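You operate a simulated robot arm through the tools that you are given. There is no shell and no other tool. Be economical: measure what you need, move in short steps, check, and stop when the job is done.

You run a simulated two-armed robot. Do the job below in one go: nothing can be reset, and whatever is moved stays where it is left.

Task
Set up the bench: lamp on, teal box on top, vice open.
Fine: move the coiled belt to the wall top by the bench; carry the box with both hands; flag lever to waits.
Where things are to end (x, y in the base frame): coiled belt within 60 mm of [940, -2310]; box within 90 mm of [1130, -900].

It is judged by the outcome, as a careful person would: the job done as asked, and still so three seconds after it is handed in. It fails if anything else is knocked over, pushed out of place, dropped, spilled or broken.

Robot
Two 7-joint arms with two-finger parallel grippers on one trunk, on a base that drives. Base frame: it is fixed to the floor where the robot stands at the start and does not move with it; the origin is under the middle of the robot, x ahead of it, y to its left, z up. Readings come in mm, degrees, newtons and seconds.
The left shoulder is at the start at [50, 177, 1029], the right one opposite. With the tool pointing down near the work surface each hand reaches from about 100 to 380 mm from the robot's upright axis, wherever it stands, measured 20 degrees to its own side. Places, roughly: bench top [1100, -900, 900]; box [1500, -1250, 1500]; box (16x12x5 cm) [700, -2400, 700]; coiled belt [1250, -1000, 1000]; cream switch [600, 0, 700]; filter box latch [1100, -1400, 900]; flag lever [800, -700, 700]; grease tap [700, 100, 900]; pulley nut [1000, -500, 1000]; spindle grease cup [1100, -600, 900]; tray latch [900, -2500, 800]; vice handle [1100, -1600, 900]; vice jaw [1200, -1600, 900]; wall top by the bench [800, -2400, 700]. Payload 3.43 kg a hand.
The TCP of each hand is the grasp point between the finger pads, 34 mm short of the fingertips. In the tool frame z runs along the fingers and y along their closing line. Largest opening 128 mm; finger width 24, thickness 12; the body of the gripper, 48 by 130 mm, starts 96 mm behind the TCP.
Orientation is that of the tool frame in the base frame, as a unit quaternion [w, x, y, z]. With the fingers straight down and closing along the base's y, the tool's x points along the base's -x, its y along +y and its z along -z.

Tools
- The arms move only by the tool step_arm. It takes "left_targets", "right_targets" or both (then of equal length, played together; a hand with none holds still); each is a list of rows, each a list of 7 numbers: the shift along the tool's x, y, z in mm, then the turn, a rotation vector about the tool's x, y, z in degrees, then the closure, from 0 (fully open) to 1 (shut). In form: [[x, y, z, wx, wy, wz, gripper], ...]. A call has 1 to 8 rows; each row shifts and turns the commanded pose from where the row before left it, along the tool's axes as they then stand. Each row takes 0.2 s and may step no farther than 50 mm and 8.6 degrees from the row before; otherwise, or with a gripper value out of range, the whole call is refused. A pose out of reach is approached as far as the arm can. The call stops where the force on the tool passes 60 N (or 10 N more than at its start, if that is more) or the arm is blocked; 0.2 s more then pass. Each finger travels about 108 mm/s and halts on what it meets, pressing with about 22 N; the grip force reading is that of the motor and also rises with nothing between the fingers. The clock runs only during rows and for 0.2 s after the last one: add rows that do not move to give the fingers time. It gives the time, the measured TCP pose, the force on the tool (base axes), the opening and the grip force at its end, in the units of the frame above (readings bear some noise), with the torque about the TCP (base axes, N m) and any sound that the robot's microphone picked up.
- Cameras (640 x 400 px; columns grow to the right, rows downward): "scene" is now at [148.1, -29.6, 1190.2]; the picture's right is [-0.34, -0.94, 0.00], its down [-0.62, 0.22, -0.75] and it looks along [0.70, -0.25, -0.66] (base axes); focal length 257 px, centre (320, 200). "left" rides on the left gripper at [76, 11, -160] in its tool frame; the picture's right is [-0.15, 0.99, 0.00], its down [-0.88, -0.13, -0.46] and it looks along [-0.45, -0.07, 0.89] (tool axes); focal length 234 px, centre (320, 200). "right" rides on the right gripper at [76, -11, -160] in its tool frame; the picture's right is [0.15, 0.99, 0.00], its down [-0.88, 0.13, -0.46] and it looks along [-0.45, 0.07, 0.89] (tool axes); focal length 234 px, centre (320, 200). There is no depth. A picture from a camera that has moved, and an enlarged one, comes with that camera's place and axes in the base frame and with its lens. The place of the scene camera against the robot may be out by one fixed shift of up to 12 mm in any direction.
- grab_frame(camera): a new picture of that camera. The clock stands still meanwhile.
- slide_trunk(by): slides the trunk up (or, below 0, down) by that many mm; the arms and the scene camera ride with it, the base frame stays. It gives what a move gives, with no picture.
- drive_base(legs): drives the robot by 1 to 6 legs, each [ahead, turn to the left] in mm and degrees, along the robot's own axes; the way and the turn of a leg run together, so that a leg with both is an arc; at most 1500 mm and 180 degrees a leg. The arms and the cameras ride along, it lands a little off, and it stops where it bumps. It gives what a move gives.
- head_to(pan, tilt): turns the head with the scene camera to pan (to the left, within 80 degrees either way) and tilt (down, from -29 to 69), counted from straight ahead of the robot. It gives what a move gives.
- close_up(camera, box): a new picture of the part [left, top, right, bottom] of that camera's present view, enlarged. The clock stands still meanwhile.
- job_done(): hands the job in; it is judged then, once.

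Go step by step. Nothing tells you exact positions but the pictures and the camera data: compare them with the known pose of the tool, close in by small moves and look again before you grip or let go. The budget is 120 turns and 100 pictures, counting those below and the enlarged ones. Unless the task says otherwise, let go and move clear before handing in.

The tools are called as name(argument=value, ...) on one line, values as JSON. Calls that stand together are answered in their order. step_arm: Moves the arms, as the interface text tells. Its arguments: {"type":"object","properties":{"left_targets":{"type":"array"},"right_targets":{"type":"array"}},"required":[]} The other tools are called the same way: slide_trunk (by) slides the trunk up or down; drive_base (legs) drives the base; head_to (pan, tilt) turns the head that bears the scene camera; grab_frame (camera) takes a picture; close_up (camera, box) takes an enlarged picture of a part of a camera's view; job_done () hands the job in.

At the start:

```text
time_s: 0.0
left_tool_pos: [508.6, -6.6, 965.3]
left_tool_rot: [0.0, 0.0, 1.0, 0.0]
left_force: [0.6, -0.4, 0.2]
left_ft_torque: [-0.01, 0.0, 0.02]
left_opening: 128.2
left_finger_force: 0.1
right_tool_pos: [374.9, -393.7, 927.1]
right_tool_rot: [0.001, -0.001, 1.0, 0.0]
right_force: [0.7, -0.4, -0.3]
right_ft_torque: [0.02, 0.03, 0.01]
right_opening: 128.0
right_finger_force: 0.1
trunk travel left (down, up): [-200.0, 201.0]
robot x, y, heading: [1.1, -1.7, -0.1]
head pan, tilt: [-19.9, 41.4]
```

scene: 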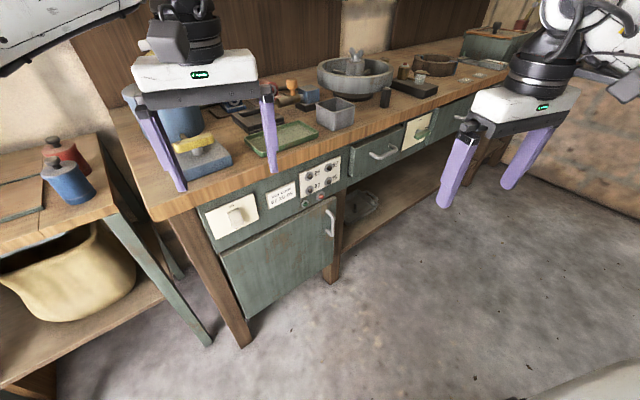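
right: 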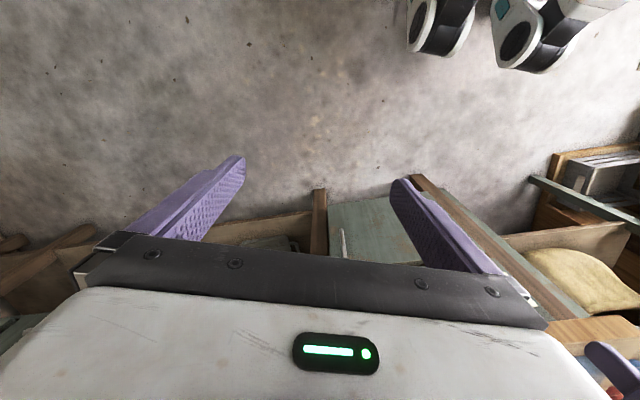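
left: 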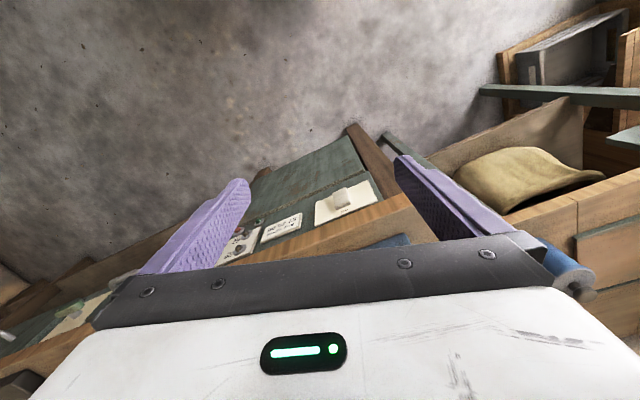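

I see a long bench with a cream switch plate on the near front, a control panel, drawers, and clutter on top. First I look closer at the switch and along the bench.

close_up(camera="scene", box=[180, 130, 360, 260])

close_up(camera="scene", box=[310, 30, 540, 170])

head_to(pan=-60, tilt=25)

grab_frame(camera="scene")

```text
3.08 times, centred on (270, 195) of scene
camera zoom: at [148.1, -29.6, 1190.2], right [-0.34, -0.94, 0.0], down [-0.62, 0.22, -0.75], along [0.7, -0.25, -0.66], focal length 791 px, centre (474, 215)
```

zoom: 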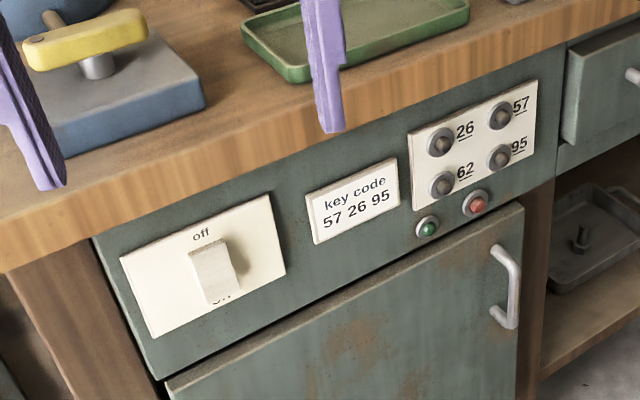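

```text
2.78 times, centred on (425, 100) of scene
camera zoom: at [148.1, -29.6, 1190.2], right [-0.34, -0.94, 0.0], down [-0.62, 0.22, -0.75], along [0.7, -0.25, -0.66], focal length 715 px, centre (28, 478)
```

zoom: 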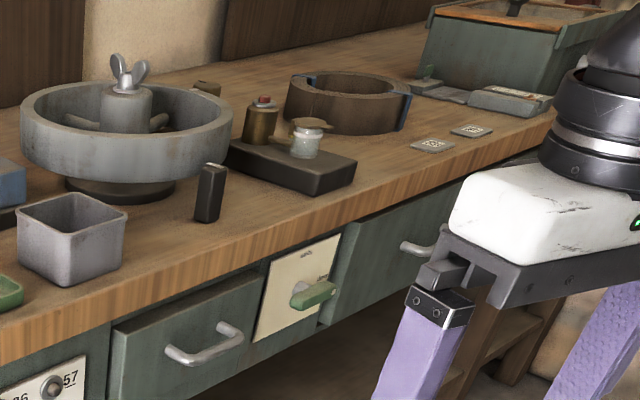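

```text
time_s: 1.1
left_tool_pos: [507.8, -6.8, 967.1]
left_tool_rot: [0.0, 0.0, 1.0, 0.0]
left_force: [0.5, 0.1, -0.5]
left_ft_torque: [0.0, 0.0, -0.04]
left_opening: 128.1
left_finger_force: 0.0
right_tool_pos: [374.1, -393.3, 927.2]
right_tool_rot: [0.0, 0.0, 1.0, -0.001]
right_force: [-0.6, -1.2, -0.3]
right_ft_torque: [0.01, 0.0, -0.02]
right_opening: 127.9
right_finger_force: 0.1
trunk travel left (down, up): [-200.0, 201.0]
robot x, y, heading: [1.7, -0.8, 0.1]
head pan, tilt: [-60.0, 25.0]
```

```text
94 pictures are left
camera scene: at [115.2, -80.9, 1215.6], right [-0.87, -0.5, 0.0], down [-0.21, 0.37, -0.91], along [0.45, -0.78, -0.42], focal length 257 px, centre (320, 200)
```

scene: 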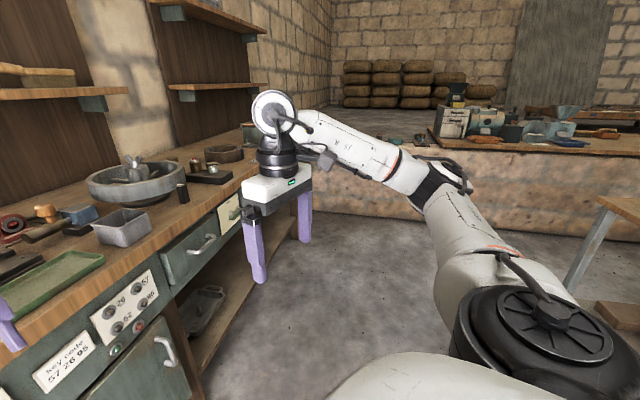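

The bench runs obliquely, rotated about 12°, with its top near z 830; the switch is near [650, 14, 723]. I look for the lamp and at the switch state.

head_to(pan=10, tilt=20)

grab_frame(camera="scene")

close_up(camera="left", box=[210, 140, 410, 265])

head_to(pan=-35, tilt=15)

grab_frame(camera="scene")

```text
time_s: 2.5
left_tool_pos: [506.5, -5.6, 966.5]
left_tool_rot: [0.0, 0.0, 1.0, 0.0]
left_force: [-0.2, 0.8, -0.1]
left_ft_torque: [0.01, 0.0, 0.0]
left_opening: 128.2
left_finger_force: 0.1
right_tool_pos: [374.3, -392.7, 929.5]
right_tool_rot: [0.0, 0.0, 1.0, 0.0]
right_force: [-0.4, -0.3, -0.3]
right_ft_torque: [0.03, 0.01, 0.0]
right_opening: 128.1
right_finger_force: 0.1
trunk travel left (down, up): [-200.0, 201.0]
robot x, y, heading: [-2.0, 0.4, -0.1]
head pan, tilt: [10.0, 20.0]
```

```text
93 pictures are left
camera scene: at [160.8, 15.0, 1223.8], right [0.17, -0.98, 0.0], down [-0.34, -0.06, -0.94], along [0.93, 0.16, -0.34], focal length 257 px, centre (320, 200)
```

scene: 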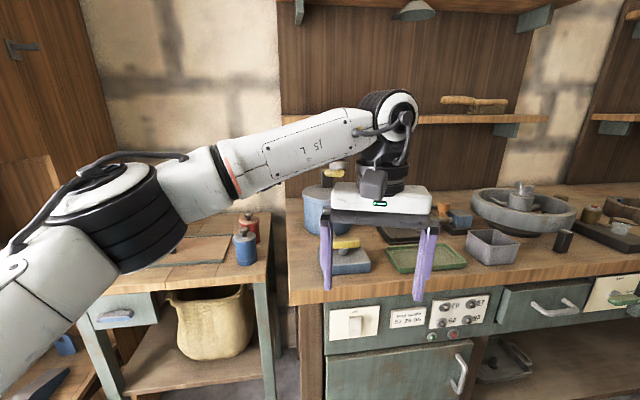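

```text
3.20 times, centred on (310, 202) of left
camera zoom: at [431.1, 4.3, 1126.2], right [0.15, 0.99, 0.0], down [0.88, -0.13, 0.46], along [0.45, -0.07, -0.89], focal length 749 px, centre (352, 192)
```

zoom: 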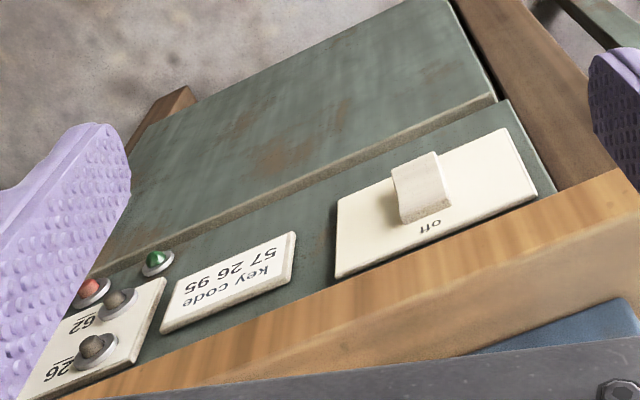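

```text
time_s: 3.6
left_tool_pos: [507.7, -5.4, 966.8]
left_tool_rot: [-0.001, 0.0, 1.0, 0.0]
left_force: [-0.4, 0.0, -0.2]
left_ft_torque: [0.0, 0.01, 0.0]
left_opening: 128.0
left_finger_force: 0.0
right_tool_pos: [374.5, -393.8, 928.2]
right_tool_rot: [0.0, 0.0, 1.0, 0.0]
right_force: [-0.6, -0.5, 0.5]
right_ft_torque: [-0.01, 0.04, 0.0]
right_opening: 127.7
right_finger_force: 0.0
trunk travel left (down, up): [-200.0, 201.0]
robot x, y, heading: [0.6, 0.4, 0.1]
head pan, tilt: [-35.0, 15.0]
```

```text
91 pictures are left
camera scene: at [145.7, -54.6, 1231.9], right [-0.57, -0.82, 0.0], down [-0.21, 0.15, -0.97], along [0.79, -0.55, -0.26], focal length 257 px, centre (320, 200)
```

scene: 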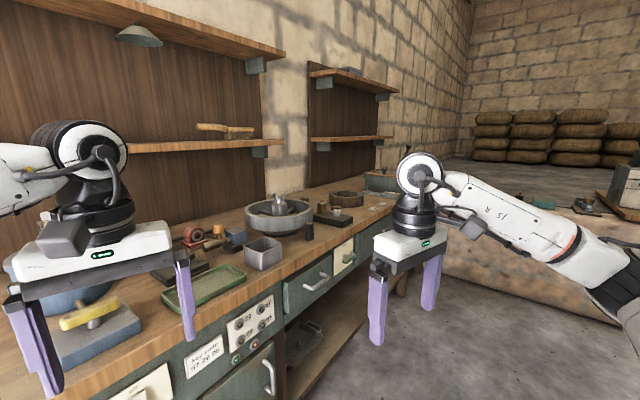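

The lamp is the shade under the shelf. I turn back to view the rocker frontally, enlarged.

head_to(pan=-5, tilt=25)

grab_frame(camera="scene")

close_up(camera="scene", box=[240, 245, 400, 345])

```text
time_s: 4.5
left_tool_pos: [509.0, -6.8, 966.0]
left_tool_rot: [0.0, 0.0, 1.0, 0.0]
left_force: [0.1, -0.2, -1.0]
left_ft_torque: [0.03, 0.02, -0.03]
left_opening: 127.9
left_finger_force: 0.0
right_tool_pos: [374.9, -393.2, 928.0]
right_tool_rot: [0.001, 0.0, 1.0, 0.0]
right_force: [-0.4, -0.5, -0.9]
right_ft_torque: [0.02, 0.01, -0.02]
right_opening: 128.2
right_finger_force: 0.0
trunk travel left (down, up): [-200.0, 201.0]
robot x, y, heading: [1.1, 2.2, 0.0]
head pan, tilt: [-5.0, 25.0]
```

```text
90 pictures are left
camera scene: at [160.9, -9.2, 1215.7], right [-0.09, -1.0, 0.0], down [-0.42, 0.04, -0.91], along [0.9, -0.08, -0.42], focal length 257 px, centre (320, 200)
```

scene: 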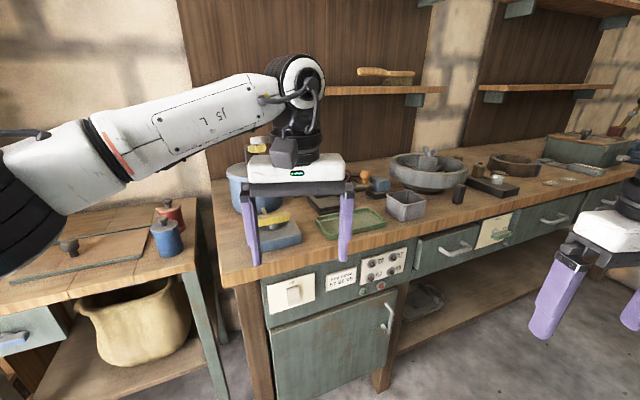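

```text
4.00 times, centred on (320, 295) of scene
camera zoom: at [160.9, -9.2, 1215.7], right [-0.09, -1.0, 0.0], down [-0.42, 0.04, -0.91], along [0.9, -0.08, -0.42], focal length 1028 px, centre (320, -180)
```

zoom: 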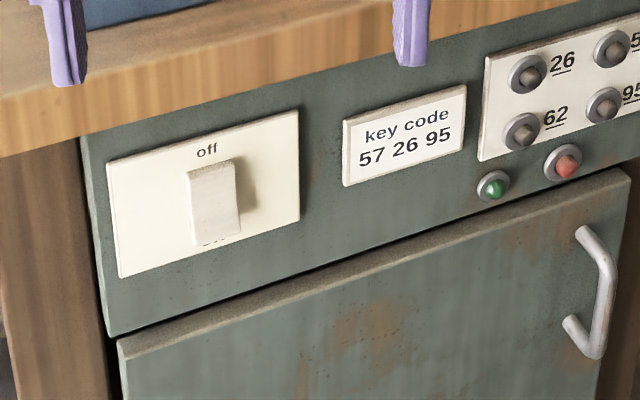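

Rocker centre is around [629, 14, 746], "off" at the top, so I'll press the lower end with closed fingers tilted forward. First close and tilt the left hand.

step_arm(left_targets=[[30, 0, 0, 0, 0, 0, 1], [0, 0, 0, 0, -8.57, 0, 1], [0, 0, 0, 0, -8.57, 0, 1], [0, 0, 0, 0, -8.57, 0, 1], [0, 0, 0, 0, -8.57, 0, 1], [0, 0, 0, 0, -8.57, 0, 1], [0, 0, 0, 0, -8.58, 0, 1], [0, 0, 0, 0, -8.57, 0, 1]])

```text
time_s: 6.3
left_tool_pos: [478.3, -6.9, 967.3]
left_tool_rot: [0.5, 0.0, 0.866, -0.001]
left_force: [-0.4, -1.1, -0.1]
left_ft_torque: [0.02, -0.01, -0.01]
left_opening: 0.2
left_finger_force: 21.5
right_tool_pos: [374.6, -393.2, 928.7]
right_tool_rot: [0.001, 0.0, 1.0, 0.0]
right_force: [0.3, 0.1, 0.5]
right_ft_torque: [0.01, 0.01, -0.02]
right_opening: 127.8
right_finger_force: 0.1
trunk travel left (down, up): [-200.0, 201.0]
robot x, y, heading: [-0.1, 2.4, 0.2]
head pan, tilt: [-5.0, 25.0]
```

step_arm(left_targets=[[43, 5, 25, 0, 0, 0, 1], [43, 5, 25, 0, 0, 0, 1], [43, 5, 25, 0, 0, 0, 1], [43, 5, 25, 0, 0, 0, 1], [-17, 0, 30, 0, 0, 0, 1], [-17, 0, 30, 0, 0, 0, 1], [0, 0, 0, 0, 0, 0, 1]])

close_up(camera="scene", box=[240, 230, 400, 330])

grab_frame(camera="left")

```text
time_s: 8.0
left_tool_pos: [549.0, 12.5, 767.9]
left_tool_rot: [0.5, 0.0, 0.866, 0.0]
left_force: [-0.1, 0.4, -0.1]
left_ft_torque: [-0.01, 0.0, -0.01]
left_opening: 0.0
left_finger_force: 21.8
right_tool_pos: [375.0, -394.4, 927.9]
right_tool_rot: [0.0, 0.0, 1.0, 0.0]
right_force: [0.1, 0.3, -0.4]
right_ft_torque: [0.01, -0.01, -0.02]
right_opening: 128.0
right_finger_force: 0.0
trunk travel left (down, up): [-200.0, 201.0]
robot x, y, heading: [3.7, 2.4, -0.2]
head pan, tilt: [-5.0, 25.0]
```

```text
4.00 times, centred on (320, 280) of scene
camera zoom: at [160.9, -9.1, 1215.7], right [-0.09, -1.0, 0.0], down [-0.42, 0.04, -0.91], along [0.9, -0.08, -0.42], focal length 1028 px, centre (320, -120)
```

zoom: 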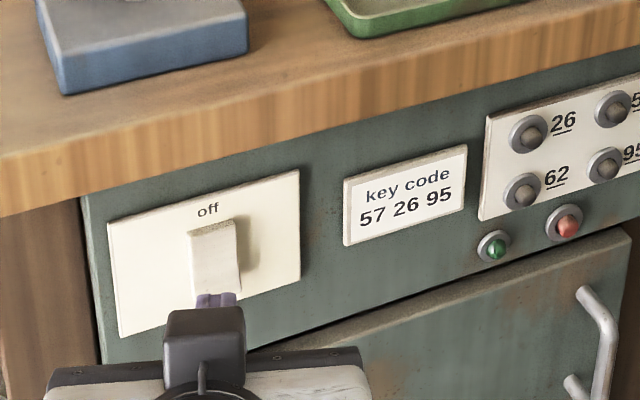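

```text
87 pictures are left
camera left: at [370.9, 23.3, 783.8], right [0.07, 0.99, 0.13], down [0.05, -0.13, 0.99], along [1.0, -0.07, -0.06], focal length 234 px, centre (320, 200)
```

left: 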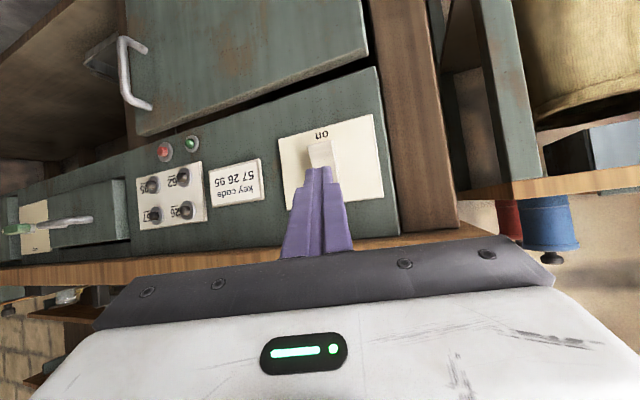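

The rocker spans about z 707–757; I lower the tip to about z 717 and push forward in small steps.

step_arm(left_targets=[[29, 2, 17, 0, 0, 0, 1], [-10, 0, 17.3, 0, 0, 0, 1], [-5, 0, 8.66, 0, 0, 0, 1], [-5, 0, 8.66, 0, 0, 0, 1], [-2.5, 0, 4.33, 0, 0, 0, 1], [-2.5, 0, 4.33, 0, 0, 0, 1], [-2.5, 0, 4.33, 0, 0, 0, 1]])

close_up(camera="left", box=[220, 80, 420, 205])

```text
time_s: 9.7
left_tool_pos: [595.8, 14.7, 728.8]
left_tool_rot: [0.494, 0.003, 0.87, -0.002]
left_force: [-6.2, -0.3, 2.4]
left_ft_torque: [0.05, 0.01, 0.02]
left_opening: 0.3
left_finger_force: 22.7
right_tool_pos: [373.4, -392.9, 928.4]
right_tool_rot: [0.0, -0.001, 1.0, 0.0]
right_force: [0.7, -0.1, 0.1]
right_ft_torque: [0.02, -0.04, 0.02]
right_opening: 128.1
right_finger_force: 0.0
trunk travel left (down, up): [-200.0, 201.0]
robot x, y, heading: [-0.0, -2.8, 0.2]
head pan, tilt: [-5.0, 25.0]
heard: click
stopped in row 7 (left hand): the force on the tool passed its limit at 60 N (the readings are from after the stop); the commanded pose is now the measured one
```

```text
3.20 times, centred on (320, 142) of left
camera zoom: at [417.3, 25.7, 746.2], right [0.08, 0.99, 0.13], down [0.06, -0.13, 0.99], along [0.99, -0.07, -0.07], focal length 749 px, centre (320, 384)
```

zoom: 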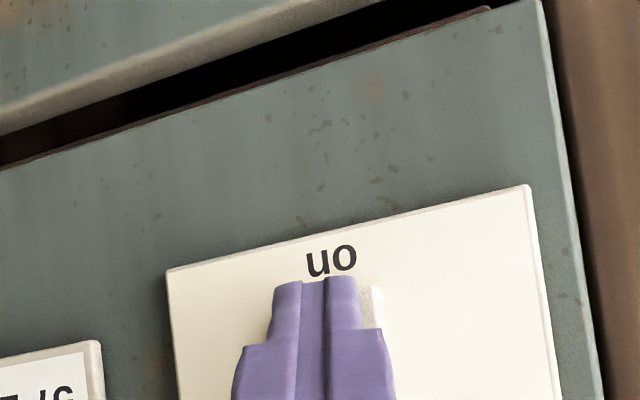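

Heard a click. I back the hand off and look at the lamp.

step_arm(left_targets=[[20, 0, -35, 0, 0, 0, 1], [20, 0, -35, 0, 0, 0, 1], [20, 0, -35, 0, 0, 0, 0.5]])

head_to(pan=-5, tilt=10)

grab_frame(camera="scene")

```text
time_s: 10.5
left_tool_pos: [476.0, 14.5, 732.3]
left_tool_rot: [0.494, 0.002, 0.869, -0.001]
left_force: [-0.2, -0.3, 0.7]
left_ft_torque: [0.0, -0.03, 0.02]
left_opening: 63.8
left_finger_force: 0.1
right_tool_pos: [374.7, -393.0, 928.4]
right_tool_rot: [0.0, 0.0, 1.0, 0.0]
right_force: [0.1, -0.8, -0.3]
right_ft_torque: [-0.02, -0.02, 0.0]
right_opening: 127.9
right_finger_force: 0.0
trunk travel left (down, up): [-200.0, 201.0]
robot x, y, heading: [-2.3, -2.0, 0.1]
head pan, tilt: [-5.0, 25.0]
```

```text
time_s: 11.3
left_tool_pos: [475.5, 13.9, 732.0]
left_tool_rot: [0.493, 0.002, 0.87, -0.001]
left_force: [-0.6, -0.3, 0.0]
left_ft_torque: [-0.01, 0.02, 0.0]
left_opening: 64.1
left_finger_force: 0.0
right_tool_pos: [374.8, -392.2, 927.9]
right_tool_rot: [-0.001, 0.0, 1.0, 0.0]
right_force: [0.3, 1.7, 0.0]
right_ft_torque: [0.0, -0.01, 0.03]
right_opening: 127.7
right_finger_force: 0.1
trunk travel left (down, up): [-200.0, 201.0]
robot x, y, heading: [-0.9, 0.6, -0.0]
head pan, tilt: [-5.0, 10.0]
```

```text
85 pictures are left
camera scene: at [160.8, -8.9, 1240.0], right [-0.09, -1.0, 0.0], down [-0.17, 0.01, -0.98], along [0.98, -0.09, -0.17], focal length 257 px, centre (320, 200)
```

scene: 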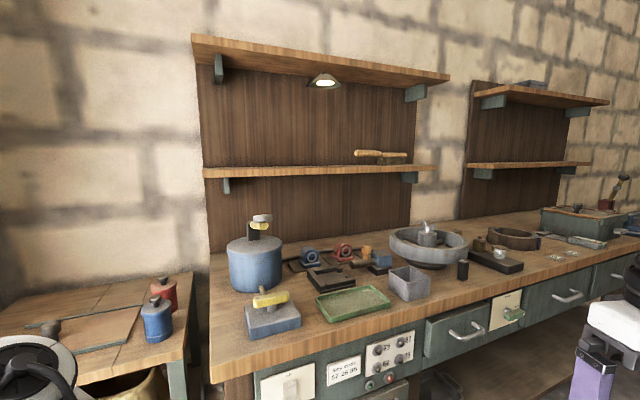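

The lamp is lit. The brown ring on the bench is probably the coiled belt; the flag lever is about [779, -617, 790]. I draw the hands in and drive in front of the lever, facing the bench squarely.

step_arm(left_targets=[[-20, 0, -40, 0, 0, 0, 0.5], [-20, 0, -40, 0, 0, 0, 0.5], [-40, 0, -20, 0, 0, 0, 0.5]], right_targets=[[45, 0, 0, 0, 0, 0, 0.5], [45, 0, 0, 0, 0, 0, 0.5], [45, 0, 0, 0, 0, 0, 0.5]])

drive_base(legs=[[0, -75], [770, 0], [0, 87]])

head_to(pan=0, tilt=30)

grab_frame(camera="scene")

```text
time_s: 12.1
left_tool_pos: [428.7, 15.7, 851.9]
left_tool_rot: [0.493, 0.003, 0.87, -0.001]
left_force: [-0.3, 0.0, 0.2]
left_ft_torque: [0.02, 0.01, 0.0]
left_opening: 64.0
left_finger_force: 0.0
right_tool_pos: [241.8, -391.8, 926.1]
right_tool_rot: [0.0, 0.0, 1.0, 0.0]
right_force: [0.4, 0.2, -0.1]
right_ft_torque: [0.01, 0.0, -0.01]
right_opening: 63.9
right_finger_force: 0.1
trunk travel left (down, up): [-200.0, 201.0]
robot x, y, heading: [-5.3, -1.2, 0.0]
head pan, tilt: [-5.0, 10.0]
```

```text
time_s: 23.3
left_tool_pos: [596.8, -671.9, 850.6]
left_tool_rot: [0.491, -0.076, 0.867, 0.044]
left_force: [0.1, 0.3, -0.8]
left_ft_torque: [0.0, 0.01, 0.01]
left_opening: 64.1
left_finger_force: 0.2
right_tool_pos: [486.7, -1105.7, 926.8]
right_tool_rot: [0.0, -0.091, 0.996, 0.0]
right_force: [0.2, 0.7, 0.4]
right_ft_torque: [-0.01, -0.02, -0.01]
right_opening: 64.2
right_finger_force: 0.2
trunk travel left (down, up): [-200.0, 201.0]
robot x, y, heading: [178.9, -765.1, 10.7]
head pan, tilt: [-5.0, 10.0]
```

```text
time_s: 24.2
left_tool_pos: [597.6, -671.4, 851.4]
left_tool_rot: [0.491, -0.077, 0.867, 0.045]
left_force: [1.2, -0.2, -0.5]
left_ft_torque: [0.01, 0.02, 0.03]
left_opening: 63.9
left_finger_force: 0.2
right_tool_pos: [486.9, -1106.1, 926.8]
right_tool_rot: [0.0, -0.091, 0.996, 0.001]
right_force: [0.0, 0.2, 0.4]
right_ft_torque: [0.01, 0.01, 0.02]
right_opening: 64.0
right_finger_force: 0.1
trunk travel left (down, up): [-200.0, 201.0]
robot x, y, heading: [177.0, -763.1, 10.3]
head pan, tilt: [0.0, 30.0]
```

```text
84 pictures are left
camera scene: at [334.3, -735.7, 1207.8], right [0.18, -0.98, 0.0], down [-0.49, -0.09, -0.87], along [0.85, 0.16, -0.5], focal length 257 px, centre (320, 200)
```

scene: 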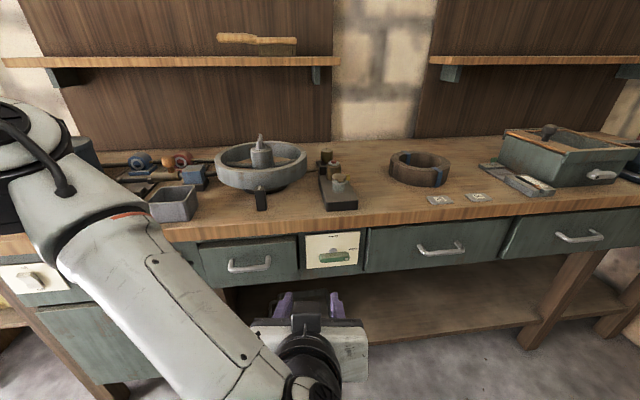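

close_up(camera="scene", box=[290, 220, 380, 276])

close_up(camera="scene", box=[370, 110, 640, 279])

grab_frame(camera="left")

```text
7.11 times, centred on (335, 248) of scene
camera zoom: at [334.3, -735.7, 1207.8], right [0.18, -0.98, 0.0], down [-0.49, -0.09, -0.87], along [0.85, 0.16, -0.5], focal length 1828 px, centre (213, -141)
```

zoom: 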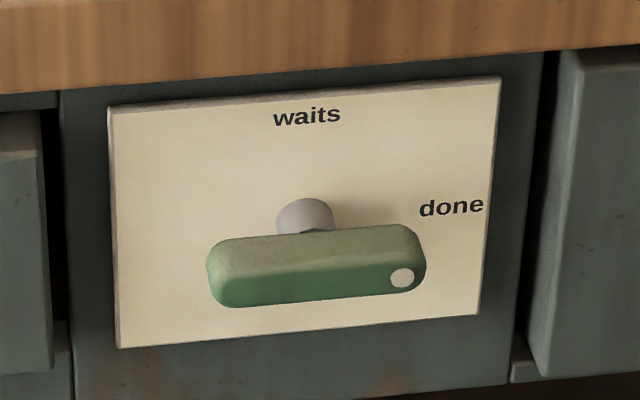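

```text
2.37 times, centred on (505, 194) of scene
camera zoom: at [334.3, -735.7, 1207.8], right [0.18, -0.98, 0.0], down [-0.49, -0.09, -0.87], along [0.85, 0.16, -0.5], focal length 608 px, centre (-118, 213)
```

zoom: 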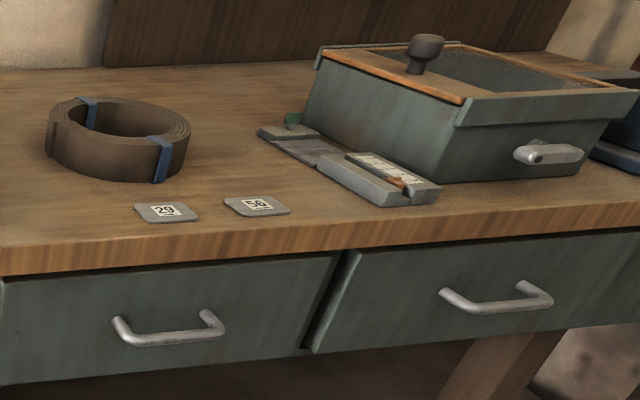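

```text
81 pictures are left
camera left: at [420.8, -692.1, 868.0], right [-0.1, 0.99, 0.13], down [0.08, -0.12, 0.99], along [0.99, 0.11, -0.07], focal length 234 px, centre (320, 200)
```

left: 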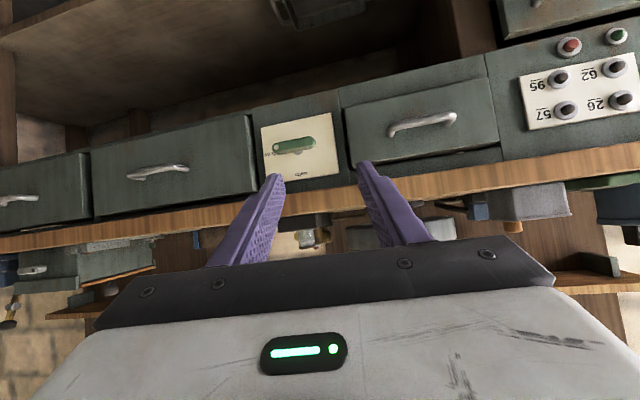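

The lever sits near [851, -680, 729], its dot pointing at "done"; it pivots at its centre and must turn 90° counter-clockwise to "waits". The bench is really rotated about 17°, so I square up, lower the trunk, and pitch the right hand to horizontal.

drive_base(legs=[[0, 7]])

slide_trunk(by=-120)

step_arm(right_targets=[[0, 0, 0, 0, -8.5, 0, 0.5], [0, 0, 0, 0, -8.5, 0, 0.5], [0, 0, 0, 0, -8.5, 0, 0.5], [0, 0, 0, 0, -8.5, 0, 0.5], [0, 0, 0, 0, -8.5, 0, 0.5], [0, 0, 0, 0, -8.5, 0, 0.5], [0, 0, 0, 0, -8.5, 0, 0.5], [0, 0, 0, 0, -8.5, 0, 0.5]], left_targets=[[0, 30, -40, 0, 0, 0, 0.5], [0, 40, -30, 0, 0, 0, 0.5], [0, 40, 0, 0, 0, 0, 0.5], [0, 40, 0, 0, 0, 0, 0.5], [0, 40, 0, 0, 0, 0, 0.5], [0, 0, 0, 0, 0, 0, 0.5], [0, 0, 0, 0, 0, 0, 0.5], [0, 0, 0, 0, 0, 0, 0.5]])

```text
time_s: 25.1
left_tool_pos: [583.2, -622.0, 851.2]
left_tool_rot: [0.488, -0.129, 0.86, 0.073]
left_force: [0.4, 0.5, 0.1]
left_ft_torque: [0.01, -0.03, 0.03]
left_opening: 64.0
left_finger_force: 0.0
right_tool_pos: [525.8, -1065.8, 926.3]
right_tool_rot: [0.0, -0.15, 0.989, 0.0]
right_force: [0.2, 0.5, 0.0]
right_ft_torque: [-0.01, 0.06, 0.01]
right_opening: 63.7
right_finger_force: 0.1
trunk travel left (down, up): [-200.0, 201.0]
robot x, y, heading: [174.7, -764.5, 17.3]
head pan, tilt: [0.0, 30.0]
```

```text
time_s: 26.6
left_tool_pos: [582.9, -622.3, 731.7]
left_tool_rot: [0.488, -0.128, 0.86, 0.073]
left_force: [0.5, -0.2, 0.5]
left_ft_torque: [0.0, 0.01, 0.0]
left_opening: 63.9
left_finger_force: 0.1
right_tool_pos: [525.2, -1067.4, 807.7]
right_tool_rot: [0.0, -0.15, 0.989, 0.0]
right_force: [0.1, 0.2, 0.7]
right_ft_torque: [-0.01, 0.0, 0.02]
right_opening: 64.1
right_finger_force: 0.0
trunk travel left (down, up): [-80.0, 321.0]
robot x, y, heading: [177.3, -763.1, 17.3]
head pan, tilt: [0.0, 30.0]
```

```text
time_s: 28.4
left_tool_pos: [566.8, -509.5, 750.7]
left_tool_rot: [0.488, -0.128, 0.86, 0.073]
left_force: [-0.6, -0.3, -0.1]
left_ft_torque: [-0.01, 0.01, 0.02]
left_opening: 64.0
left_finger_force: 0.1
left hand out of reach, approached as far as the arm can: row 2, 3, 4, 5
right_tool_pos: [571.6, -1114.1, 895.0]
right_tool_rot: [0.528, -0.125, 0.836, 0.082]
right_force: [-0.1, -0.2, 0.7]
right_ft_torque: [-0.02, 0.02, -0.01]
right_opening: 63.7
right_finger_force: 0.0
right hand out of reach, approached as far as the arm can: row 3, 4, 5, 6, 7, 8
trunk travel left (down, up): [-80.0, 321.0]
robot x, y, heading: [178.7, -763.5, 17.4]
head pan, tilt: [0.0, 30.0]
```

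The pose was too near the body; I move the right hand forward and inward before finishing the pitch.

step_arm(right_targets=[[-6.6, 30.5, 32.4, 0, 0, 0, 0.5], [-6.6, 30.5, 32.4, 0, 0, 0, 0.5], [-6.6, 30.5, 32.4, 0, 0, 0, 0.5], [-6.6, 30.5, 32.4, 0, 0, 0, 0.5], [-6.6, 30.5, 32.4, 0, 0, 0, 0.5], [-6.6, 30.5, 32.4, 0, 0, 0, 0.5], [-6.6, 30.5, 32.4, 0, 0, 0, 0.5], [-6.6, 30.5, 32.4, 0, 0, 0, 0.5]])

step_arm(right_targets=[[0, 0, 0, 0, -8.4, 0, 0.5], [0, 0, 0, 0, -8.4, 0, 0.5], [0, 0, 0, 0, -5.2, 0, 0.5], [0, 0, 0, 0, 0, 8.5, 0.4], [0, 0, 0, 0, 0, 8.5, 0.4], [0, 0, 0, 0, 0, 8.5, 0.4], [0, 0, 0, 0, 0, 8.5, 0.4], [0, 0, 0, 0, 0, 8.5, 0.4]])

step_arm(right_targets=[[0, 0, 0, 0, 0, 8.5, 0.4], [0, 0, 0, 0, 0, 8.5, 0.4], [0, 0, 0, 0, 0, 8.5, 0.4], [0, 0, 0, 0, 0, 8.5, 0.4], [0, 0, 0, 0, 0, 8.5, 0.4], [0, 0, 0, 0, 0, 5, 0.4], [0, 0, 0, 0, 0, 0, 0.4]])

grab_frame(camera="scene")

grab_frame(camera="right")

```text
time_s: 30.2
left_tool_pos: [566.2, -509.6, 750.9]
left_tool_rot: [0.488, -0.128, 0.86, 0.073]
left_force: [1.1, -0.6, 0.3]
left_ft_torque: [0.0, 0.0, 0.02]
left_opening: 64.1
left_finger_force: 0.1
right_tool_pos: [783.3, -847.2, 856.1]
right_tool_rot: [0.53, -0.125, 0.835, 0.082]
right_force: [0.4, -0.5, -0.5]
right_ft_torque: [0.0, 0.04, 0.0]
right_opening: 63.9
right_finger_force: 0.2
right hand out of reach, approached as far as the arm can: row 1, 2, 3, 4
trunk travel left (down, up): [-80.0, 321.0]
robot x, y, heading: [174.9, -765.7, 17.0]
head pan, tilt: [0.0, 30.0]
```

```text
time_s: 32.0
left_tool_pos: [566.0, -509.4, 750.4]
left_tool_rot: [0.488, -0.129, 0.86, 0.074]
left_force: [0.7, -0.3, 0.3]
left_ft_torque: [0.02, 0.0, -0.02]
left_opening: 63.9
left_finger_force: 0.1
right_tool_pos: [782.0, -847.8, 856.4]
right_tool_rot: [0.533, 0.174, 0.768, 0.309]
right_force: [-0.8, 0.0, 0.0]
right_ft_torque: [-0.01, 0.0, 0.01]
right_opening: 76.9
right_finger_force: 0.0
right hand out of reach, approached as far as the arm can: row 2, 3
trunk travel left (down, up): [-80.0, 321.0]
robot x, y, heading: [176.7, -761.0, 17.4]
head pan, tilt: [0.0, 30.0]
```

```text
time_s: 33.6
left_tool_pos: [566.2, -509.1, 751.5]
left_tool_rot: [0.488, -0.129, 0.86, 0.074]
left_force: [1.2, -0.7, 0.1]
left_ft_torque: [-0.01, 0.01, 0.03]
left_opening: 64.3
left_finger_force: 0.1
right_tool_pos: [780.8, -847.6, 855.6]
right_tool_rot: [0.364, 0.468, 0.634, 0.496]
right_force: [1.0, -0.4, -0.8]
right_ft_torque: [0.0, -0.01, 0.03]
right_opening: 76.9
right_finger_force: 0.1
trunk travel left (down, up): [-80.0, 321.0]
robot x, y, heading: [177.7, -764.9, 16.9]
head pan, tilt: [0.0, 30.0]
```

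```text
80 pictures are left
camera scene: at [329.7, -717.0, 1087.7], right [0.3, -0.96, 0.0], down [-0.48, -0.15, -0.87], along [0.83, 0.26, -0.5], focal length 257 px, centre (320, 200)
```

scene: 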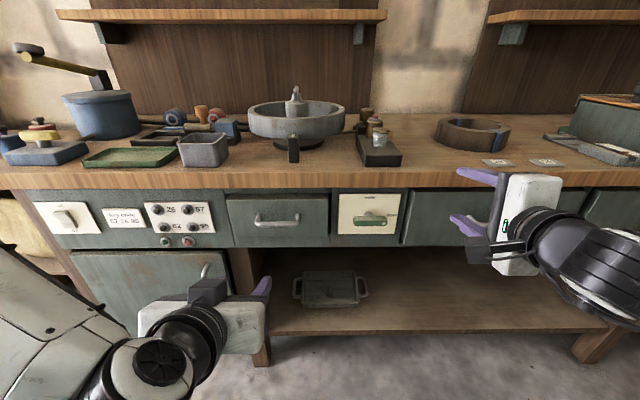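

```text
79 pictures are left
camera right: at [608.4, -820.5, 885.8], right [0.19, 0.21, 0.96], down [-0.13, -0.96, 0.23], along [0.97, -0.17, -0.15], focal length 234 px, centre (320, 200)
```

right: 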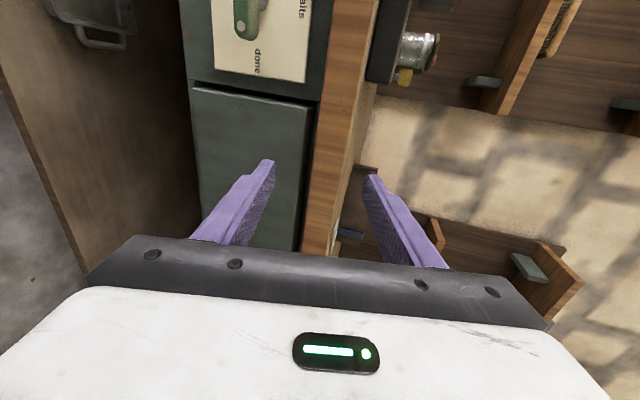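

step_arm(right_targets=[[0, 0, -20, -7, 0, 0, 0.4], [0, 0, 0, -7, 0, 0, 0.4], [27, -25, 8, 0, 0, 0, 0.4], [27, -25, 8, 0, 0, 0, 0.4], [27, -25, 8, 0, 0, 0, 0.4], [27, -25, 8, 0, 0, 0, 0.4], [27, -25, 8, 0, 0, 0, 0.4], [0, 0, 0, 0, 0, 0, 0.4]])

grab_frame(camera="scene")

grab_frame(camera="right")

```text
time_s: 35.4
left_tool_pos: [566.4, -509.1, 750.6]
left_tool_rot: [0.488, -0.129, 0.86, 0.074]
left_force: [-0.4, -0.7, 0.3]
left_ft_torque: [-0.01, -0.03, -0.02]
left_opening: 64.0
left_finger_force: 0.1
right_tool_pos: [768.3, -859.7, 866.4]
right_tool_rot: [0.368, 0.458, 0.627, 0.511]
right_force: [-0.7, 0.5, -0.4]
right_ft_torque: [-0.01, -0.01, 0.01]
right_opening: 76.9
right_finger_force: 0.1
right hand out of reach, approached as far as the arm can: row 1, 2, 3, 4, 5, 6, 7
trunk travel left (down, up): [-80.0, 321.0]
robot x, y, heading: [178.6, -759.0, 17.0]
head pan, tilt: [0.0, 30.0]
```

```text
78 pictures are left
camera scene: at [329.7, -717.0, 1087.7], right [0.3, -0.96, 0.0], down [-0.48, -0.15, -0.87], along [0.83, 0.26, -0.5], focal length 257 px, centre (320, 200)
```

scene: 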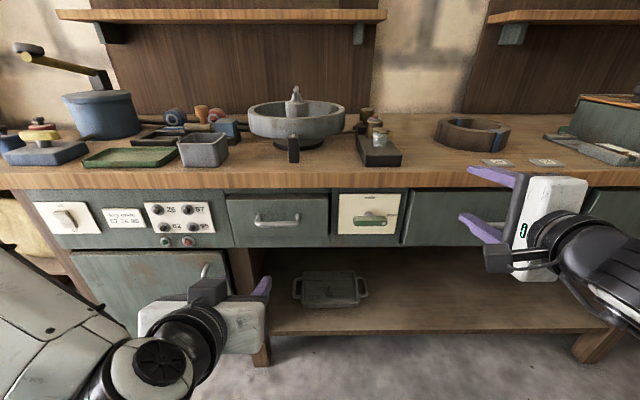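

```text
77 pictures are left
camera right: at [594.6, -835.3, 890.5], right [0.15, 0.2, 0.97], down [-0.13, -0.97, 0.22], along [0.98, -0.15, -0.12], focal length 234 px, centre (320, 200)
```

right: 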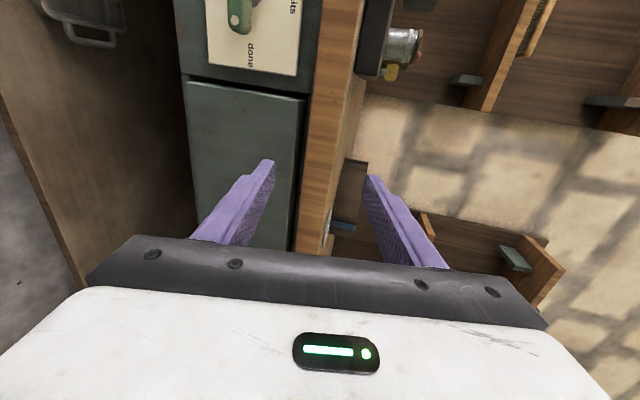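

The rolled right hand cannot reach there, so I unroll it, and instead will push the lever's left end down with closed fingertips.

step_arm(right_targets=[[0, 0, 0, 0, 0, -8.5, 0.6], [0, 0, 0, 0, 0, -8.5, 0.8], [0, 0, 0, 0, 0, -8.5, 1], [0, 0, 0, 0, 0, -8.5, 1], [0, 0, 0, 0, 0, -8.5, 1], [0, 0, 0, 0, 0, -8.5, 1], [0, 0, 0, 0, 0, -8.5, 1], [0, 0, 0, 0, 0, -8.5, 1]])

step_arm(right_targets=[[0, 0, 0, 0, 0, -8.5, 1], [0, 0, 0, 0, 0, -8.5, 1], [0, 0, 0, 0, 0, -5, 1], [0, 0, 0, 0, 8, 0, 1], [0, 0, 0, 0, 8, 0, 1], [0, 0, 0, 0, 0, 0, 1]])

```text
time_s: 37.2
left_tool_pos: [566.2, -508.9, 750.0]
left_tool_rot: [0.487, -0.127, 0.861, 0.072]
left_force: [-0.2, 0.4, -0.1]
left_ft_torque: [-0.01, 0.02, -0.04]
left_opening: 63.8
left_finger_force: 0.1
right_tool_pos: [768.3, -858.7, 866.4]
right_tool_rot: [0.59, 0.029, 0.777, 0.217]
right_force: [0.8, 0.5, 0.9]
right_ft_torque: [0.02, -0.01, -0.03]
right_opening: 0.0
right_finger_force: 21.7
trunk travel left (down, up): [-80.0, 321.0]
robot x, y, heading: [181.0, -761.5, 17.3]
head pan, tilt: [0.0, 30.0]
```

```text
time_s: 38.6
left_tool_pos: [566.3, -509.8, 751.1]
left_tool_rot: [0.488, -0.129, 0.86, 0.073]
left_force: [-0.1, 0.3, -1.2]
left_ft_torque: [0.0, -0.01, 0.01]
left_opening: 63.9
left_finger_force: 0.1
right_tool_pos: [768.9, -860.2, 867.6]
right_tool_rot: [0.508, -0.132, 0.847, 0.083]
right_force: [0.5, -0.4, 0.9]
right_ft_torque: [0.0, 0.03, -0.03]
right_opening: 0.0
right_finger_force: 22.2
trunk travel left (down, up): [-80.0, 321.0]
robot x, y, heading: [173.6, -763.5, 17.2]
head pan, tilt: [0.0, 30.0]
```

step_arm(right_targets=[[7.4, 42, 13.8, 0, 0, 0, 1], [7.4, 42, 13.8, 0, 0, 0, 1], [7.4, 42, 13.8, 0, 0, 0, 1], [7.4, 42, 13.8, 0, 0, 0, 1], [0, 0, 0, 0, 0, 0, 1]])

close_up(camera="scene", box=[280, 160, 460, 272])

grab_frame(camera="right")

```text
time_s: 39.8
left_tool_pos: [566.9, -509.9, 750.5]
left_tool_rot: [0.487, -0.128, 0.861, 0.073]
left_force: [0.2, -0.4, -0.4]
left_ft_torque: [0.0, -0.01, 0.01]
left_opening: 63.8
left_finger_force: 0.0
right_tool_pos: [751.1, -689.7, 815.6]
right_tool_rot: [0.509, -0.132, 0.847, 0.084]
right_force: [0.3, -0.5, -0.6]
right_ft_torque: [-0.01, 0.0, 0.01]
right_opening: 0.0
right_finger_force: 21.6
trunk travel left (down, up): [-80.0, 321.0]
robot x, y, heading: [180.3, -763.3, 17.2]
head pan, tilt: [0.0, 30.0]
```

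```text
3.56 times, centred on (370, 216) of scene
camera zoom: at [329.7, -716.9, 1087.7], right [0.3, -0.96, 0.0], down [-0.48, -0.15, -0.87], along [0.83, 0.26, -0.5], focal length 914 px, centre (142, 143)
```

zoom: 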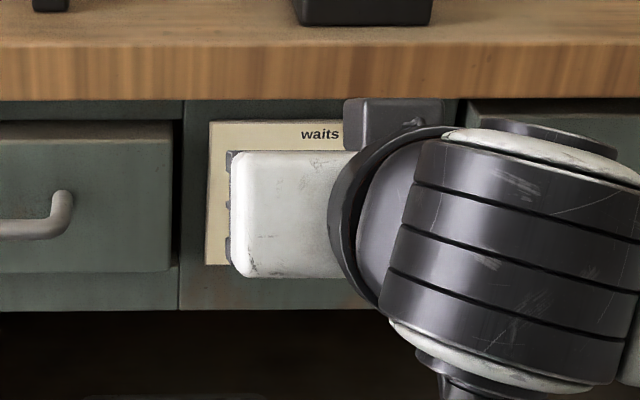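

```text
75 pictures are left
camera right: at [586.9, -752.5, 825.7], right [-0.37, 0.92, -0.12], down [-0.03, 0.12, 0.99], along [0.93, 0.37, -0.02], focal length 234 px, centre (320, 200)
```

right: 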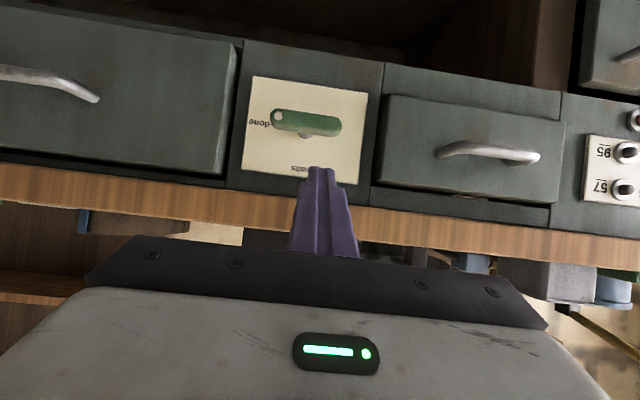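

Combining views, the lever centre is about 600 ahead in bench terms, z ≈ 735. I bring the closed tip just above the bar's left end and check.

step_arm(right_targets=[[-1, 4, 23, 0, 0, 0, 1], [-1, 3, 23, 0, 0, 0, 1], [-1, 0, 22, 0, 0, 0, 1], [0, 0, 0, 0, 0, 0, 1]])

grab_frame(camera="right")

```text
time_s: 40.8
left_tool_pos: [566.7, -510.5, 750.2]
left_tool_rot: [0.488, -0.128, 0.86, 0.073]
left_force: [-0.5, 0.8, -0.2]
left_ft_torque: [0.0, 0.0, 0.0]
left_opening: 63.8
left_finger_force: 0.0
right_tool_pos: [805.4, -664.1, 787.7]
right_tool_rot: [0.508, -0.132, 0.847, 0.085]
right_force: [-0.6, 0.2, 0.0]
right_ft_torque: [0.02, 0.01, 0.04]
right_opening: 0.0
right_finger_force: 21.5
trunk travel left (down, up): [-80.0, 321.0]
robot x, y, heading: [176.8, -763.0, 17.1]
head pan, tilt: [0.0, 30.0]
```

```text
74 pictures are left
camera right: at [641.5, -727.4, 797.0], right [-0.37, 0.92, -0.12], down [-0.03, 0.12, 0.99], along [0.93, 0.37, -0.02], focal length 234 px, centre (320, 200)
```

right: 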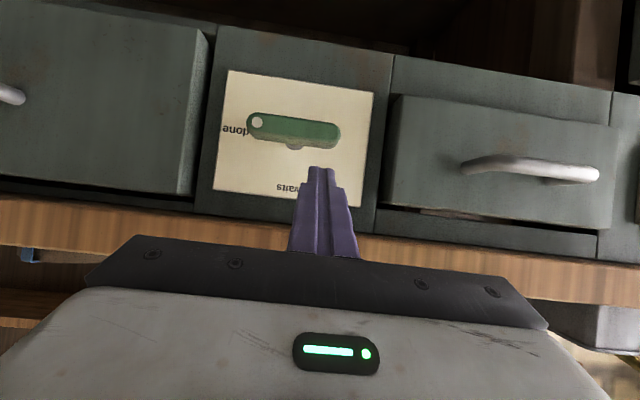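

step_arm(right_targets=[[7.3, 2, 3.9, 0, 0, 0, 1], [7.3, 2, 3.9, 0, 0, 0, 1], [7.3, 2, 3.9, 0, 0, 0, 1], [7.3, 1, 3.9, 0, 0, 0, 1], [0, 0, 0, 0, 0, 0, 1]])

grab_frame(camera="right")

```text
time_s: 42.0
left_tool_pos: [566.6, -508.6, 749.2]
left_tool_rot: [0.488, -0.127, 0.86, 0.073]
left_force: [0.3, 0.0, 0.2]
left_ft_torque: [0.01, 0.0, -0.02]
left_opening: 64.1
left_finger_force: 0.1
right_tool_pos: [803.4, -655.5, 753.2]
right_tool_rot: [0.507, -0.133, 0.847, 0.085]
right_force: [-0.4, -1.0, 0.9]
right_ft_torque: [0.01, 0.01, 0.0]
right_opening: 0.0
right_finger_force: 22.1
trunk travel left (down, up): [-80.0, 321.0]
robot x, y, heading: [179.8, -765.8, 17.1]
head pan, tilt: [0.0, 30.0]
```

```text
73 pictures are left
camera right: at [639.1, -719.7, 763.3], right [-0.37, 0.92, -0.12], down [-0.03, 0.12, 0.99], along [0.93, 0.37, -0.02], focal length 234 px, centre (320, 200)
```

right: 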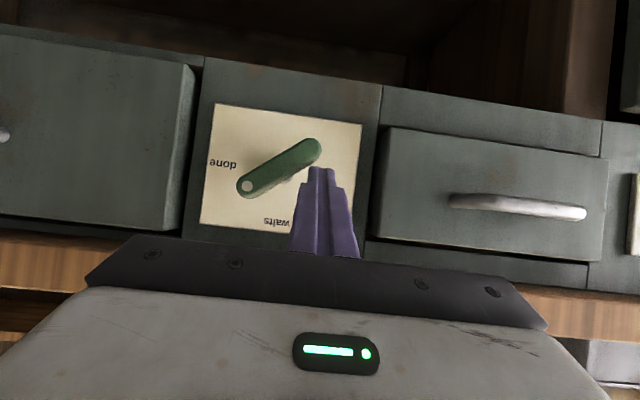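

The lever is turning the right way; I continue the arc down and then to the right.

step_arm(right_targets=[[7, -2, 3.8, 0, 0, 0, 1], [7, -3, 3.8, 0, 0, 0, 1], [7, -4, 3.8, 0, 0, 0, 1], [0, -3, 0, 0, 0, 0, 1], [0, 0, 0, 0, 0, 0, 1]])

grab_frame(camera="right")

```text
time_s: 43.2
left_tool_pos: [567.0, -509.2, 749.6]
left_tool_rot: [0.488, -0.129, 0.86, 0.074]
left_force: [-0.6, 0.3, 0.4]
left_ft_torque: [-0.01, 0.01, 0.0]
left_opening: 64.3
left_finger_force: 0.1
right_tool_pos: [805.6, -668.7, 731.5]
right_tool_rot: [0.507, -0.132, 0.848, 0.083]
right_force: [0.0, -0.6, 0.3]
right_ft_torque: [-0.02, 0.01, 0.01]
right_opening: 0.0
right_finger_force: 22.0
trunk travel left (down, up): [-80.0, 321.0]
robot x, y, heading: [178.4, -764.5, 17.1]
head pan, tilt: [0.0, 30.0]
```

```text
72 pictures are left
camera right: at [642.5, -730.4, 740.0], right [-0.37, 0.92, -0.12], down [-0.03, 0.12, 0.99], along [0.93, 0.37, -0.02], focal length 234 px, centre (320, 200)
```

right: 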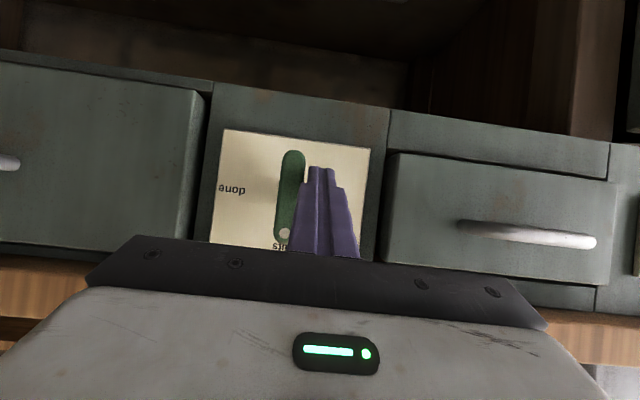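

The lever looks vertical with its dot at "waits". I back off straight and check it with the scene camera.

step_arm(right_targets=[[0, 4, 0, 0, 0, 0, 1], [0, 0, -40, 0, 0, 0, 1], [0, 0, -40, 0, 0, 0, 1], [0, -40, -20, 0, 0, 0, 1], [0, -50, 0, 0, 0, 0, 1], [0, -50, 0, 0, 0, 0, 1], [0, -50, 0, 0, 0, 0, 1]])

close_up(camera="scene", box=[310, 180, 430, 255])

```text
time_s: 44.8
left_tool_pos: [566.2, -509.8, 750.9]
left_tool_rot: [0.487, -0.128, 0.861, 0.073]
left_force: [-0.5, -0.1, 0.4]
left_ft_torque: [-0.03, -0.02, -0.03]
left_opening: 63.9
left_finger_force: 0.0
right_tool_pos: [778.8, -871.4, 777.1]
right_tool_rot: [0.508, -0.133, 0.847, 0.084]
right_force: [1.1, 0.0, -0.7]
right_ft_torque: [0.05, 0.01, -0.01]
right_opening: 0.0
right_finger_force: 21.9
trunk travel left (down, up): [-80.0, 321.0]
robot x, y, heading: [175.8, -763.2, 17.2]
head pan, tilt: [0.0, 30.0]
```

```text
5.33 times, centred on (370, 218) of scene
camera zoom: at [329.7, -717.0, 1087.7], right [0.3, -0.95, 0.0], down [-0.48, -0.15, -0.87], along [0.83, 0.26, -0.5], focal length 1371 px, centre (53, 107)
```

zoom: 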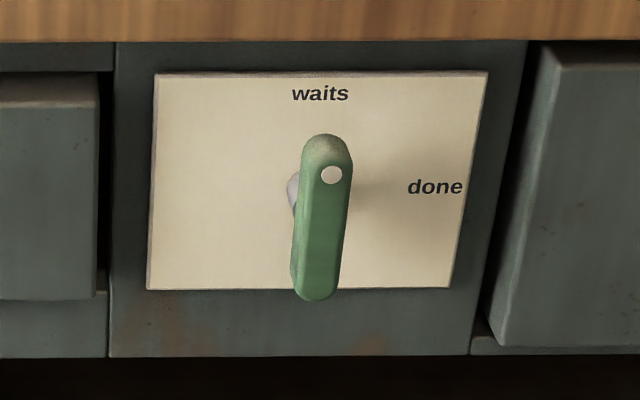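

"Waits" is set. Next the belt: I raise the trunk, back off and shift along the bench to the right.

slide_trunk(by=220)

drive_base(legs=[[-150, 0], [0, -90], [330, 0], [0, 90]])

head_to(pan=-45, tilt=25)

grab_frame(camera="scene")

```text
time_s: 47.2
left_tool_pos: [566.2, -509.4, 971.1]
left_tool_rot: [0.488, -0.128, 0.86, 0.073]
left_force: [-0.2, 0.3, 0.2]
left_ft_torque: [0.02, -0.01, -0.02]
left_opening: 64.1
left_finger_force: 0.0
right_tool_pos: [780.0, -872.1, 996.4]
right_tool_rot: [0.507, -0.131, 0.848, 0.083]
right_force: [0.7, -0.7, -0.6]
right_ft_torque: [0.03, 0.02, 0.0]
right_opening: 0.1
right_finger_force: 22.0
trunk travel left (down, up): [-300.0, 101.0]
robot x, y, heading: [176.1, -762.6, 17.1]
head pan, tilt: [0.0, 30.0]
```

```text
time_s: 58.0
left_tool_pos: [518.1, -870.4, 970.0]
left_tool_rot: [0.488, -0.124, 0.861, 0.07]
left_force: [-0.2, -0.9, 0.0]
left_ft_torque: [0.0, -0.03, -0.02]
left_opening: 63.9
left_finger_force: 0.1
right_tool_pos: [728.7, -1234.7, 996.7]
right_tool_rot: [0.508, -0.128, 0.848, 0.081]
right_force: [0.0, 0.3, 0.1]
right_ft_torque: [-0.03, 0.02, -0.05]
right_opening: 0.0
right_finger_force: 21.7
trunk travel left (down, up): [-300.0, 101.0]
robot x, y, heading: [128.5, -1120.6, 16.9]
head pan, tilt: [0.0, 30.0]
```

```text
time_s: 59.1
left_tool_pos: [519.1, -870.7, 970.3]
left_tool_rot: [0.488, -0.124, 0.861, 0.071]
left_force: [-0.4, 0.1, -0.8]
left_ft_torque: [0.02, 0.0, -0.01]
left_opening: 64.1
left_finger_force: 0.1
right_tool_pos: [729.2, -1236.2, 996.6]
right_tool_rot: [0.508, -0.128, 0.848, 0.081]
right_force: [-0.1, 0.7, -0.1]
right_ft_torque: [0.0, -0.01, 0.01]
right_opening: 0.0
right_finger_force: 22.2
trunk travel left (down, up): [-300.0, 101.0]
robot x, y, heading: [127.7, -1122.3, 16.8]
head pan, tilt: [-45.0, 25.0]
```

```text
70 pictures are left
camera scene: at [274.9, -1145.9, 1315.7], right [-0.47, -0.88, 0.0], down [-0.37, 0.2, -0.91], along [0.8, -0.43, -0.42], focal length 257 px, centre (320, 200)
```

scene: 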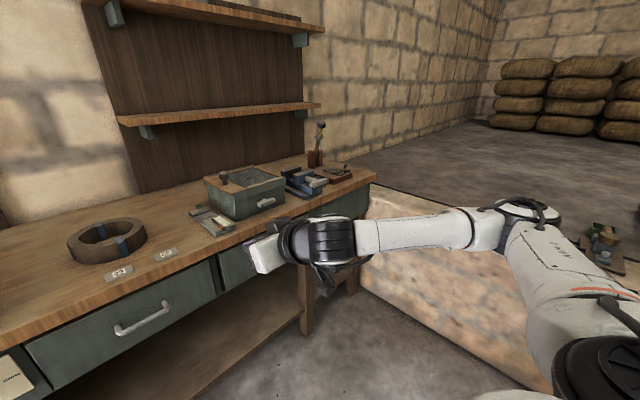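

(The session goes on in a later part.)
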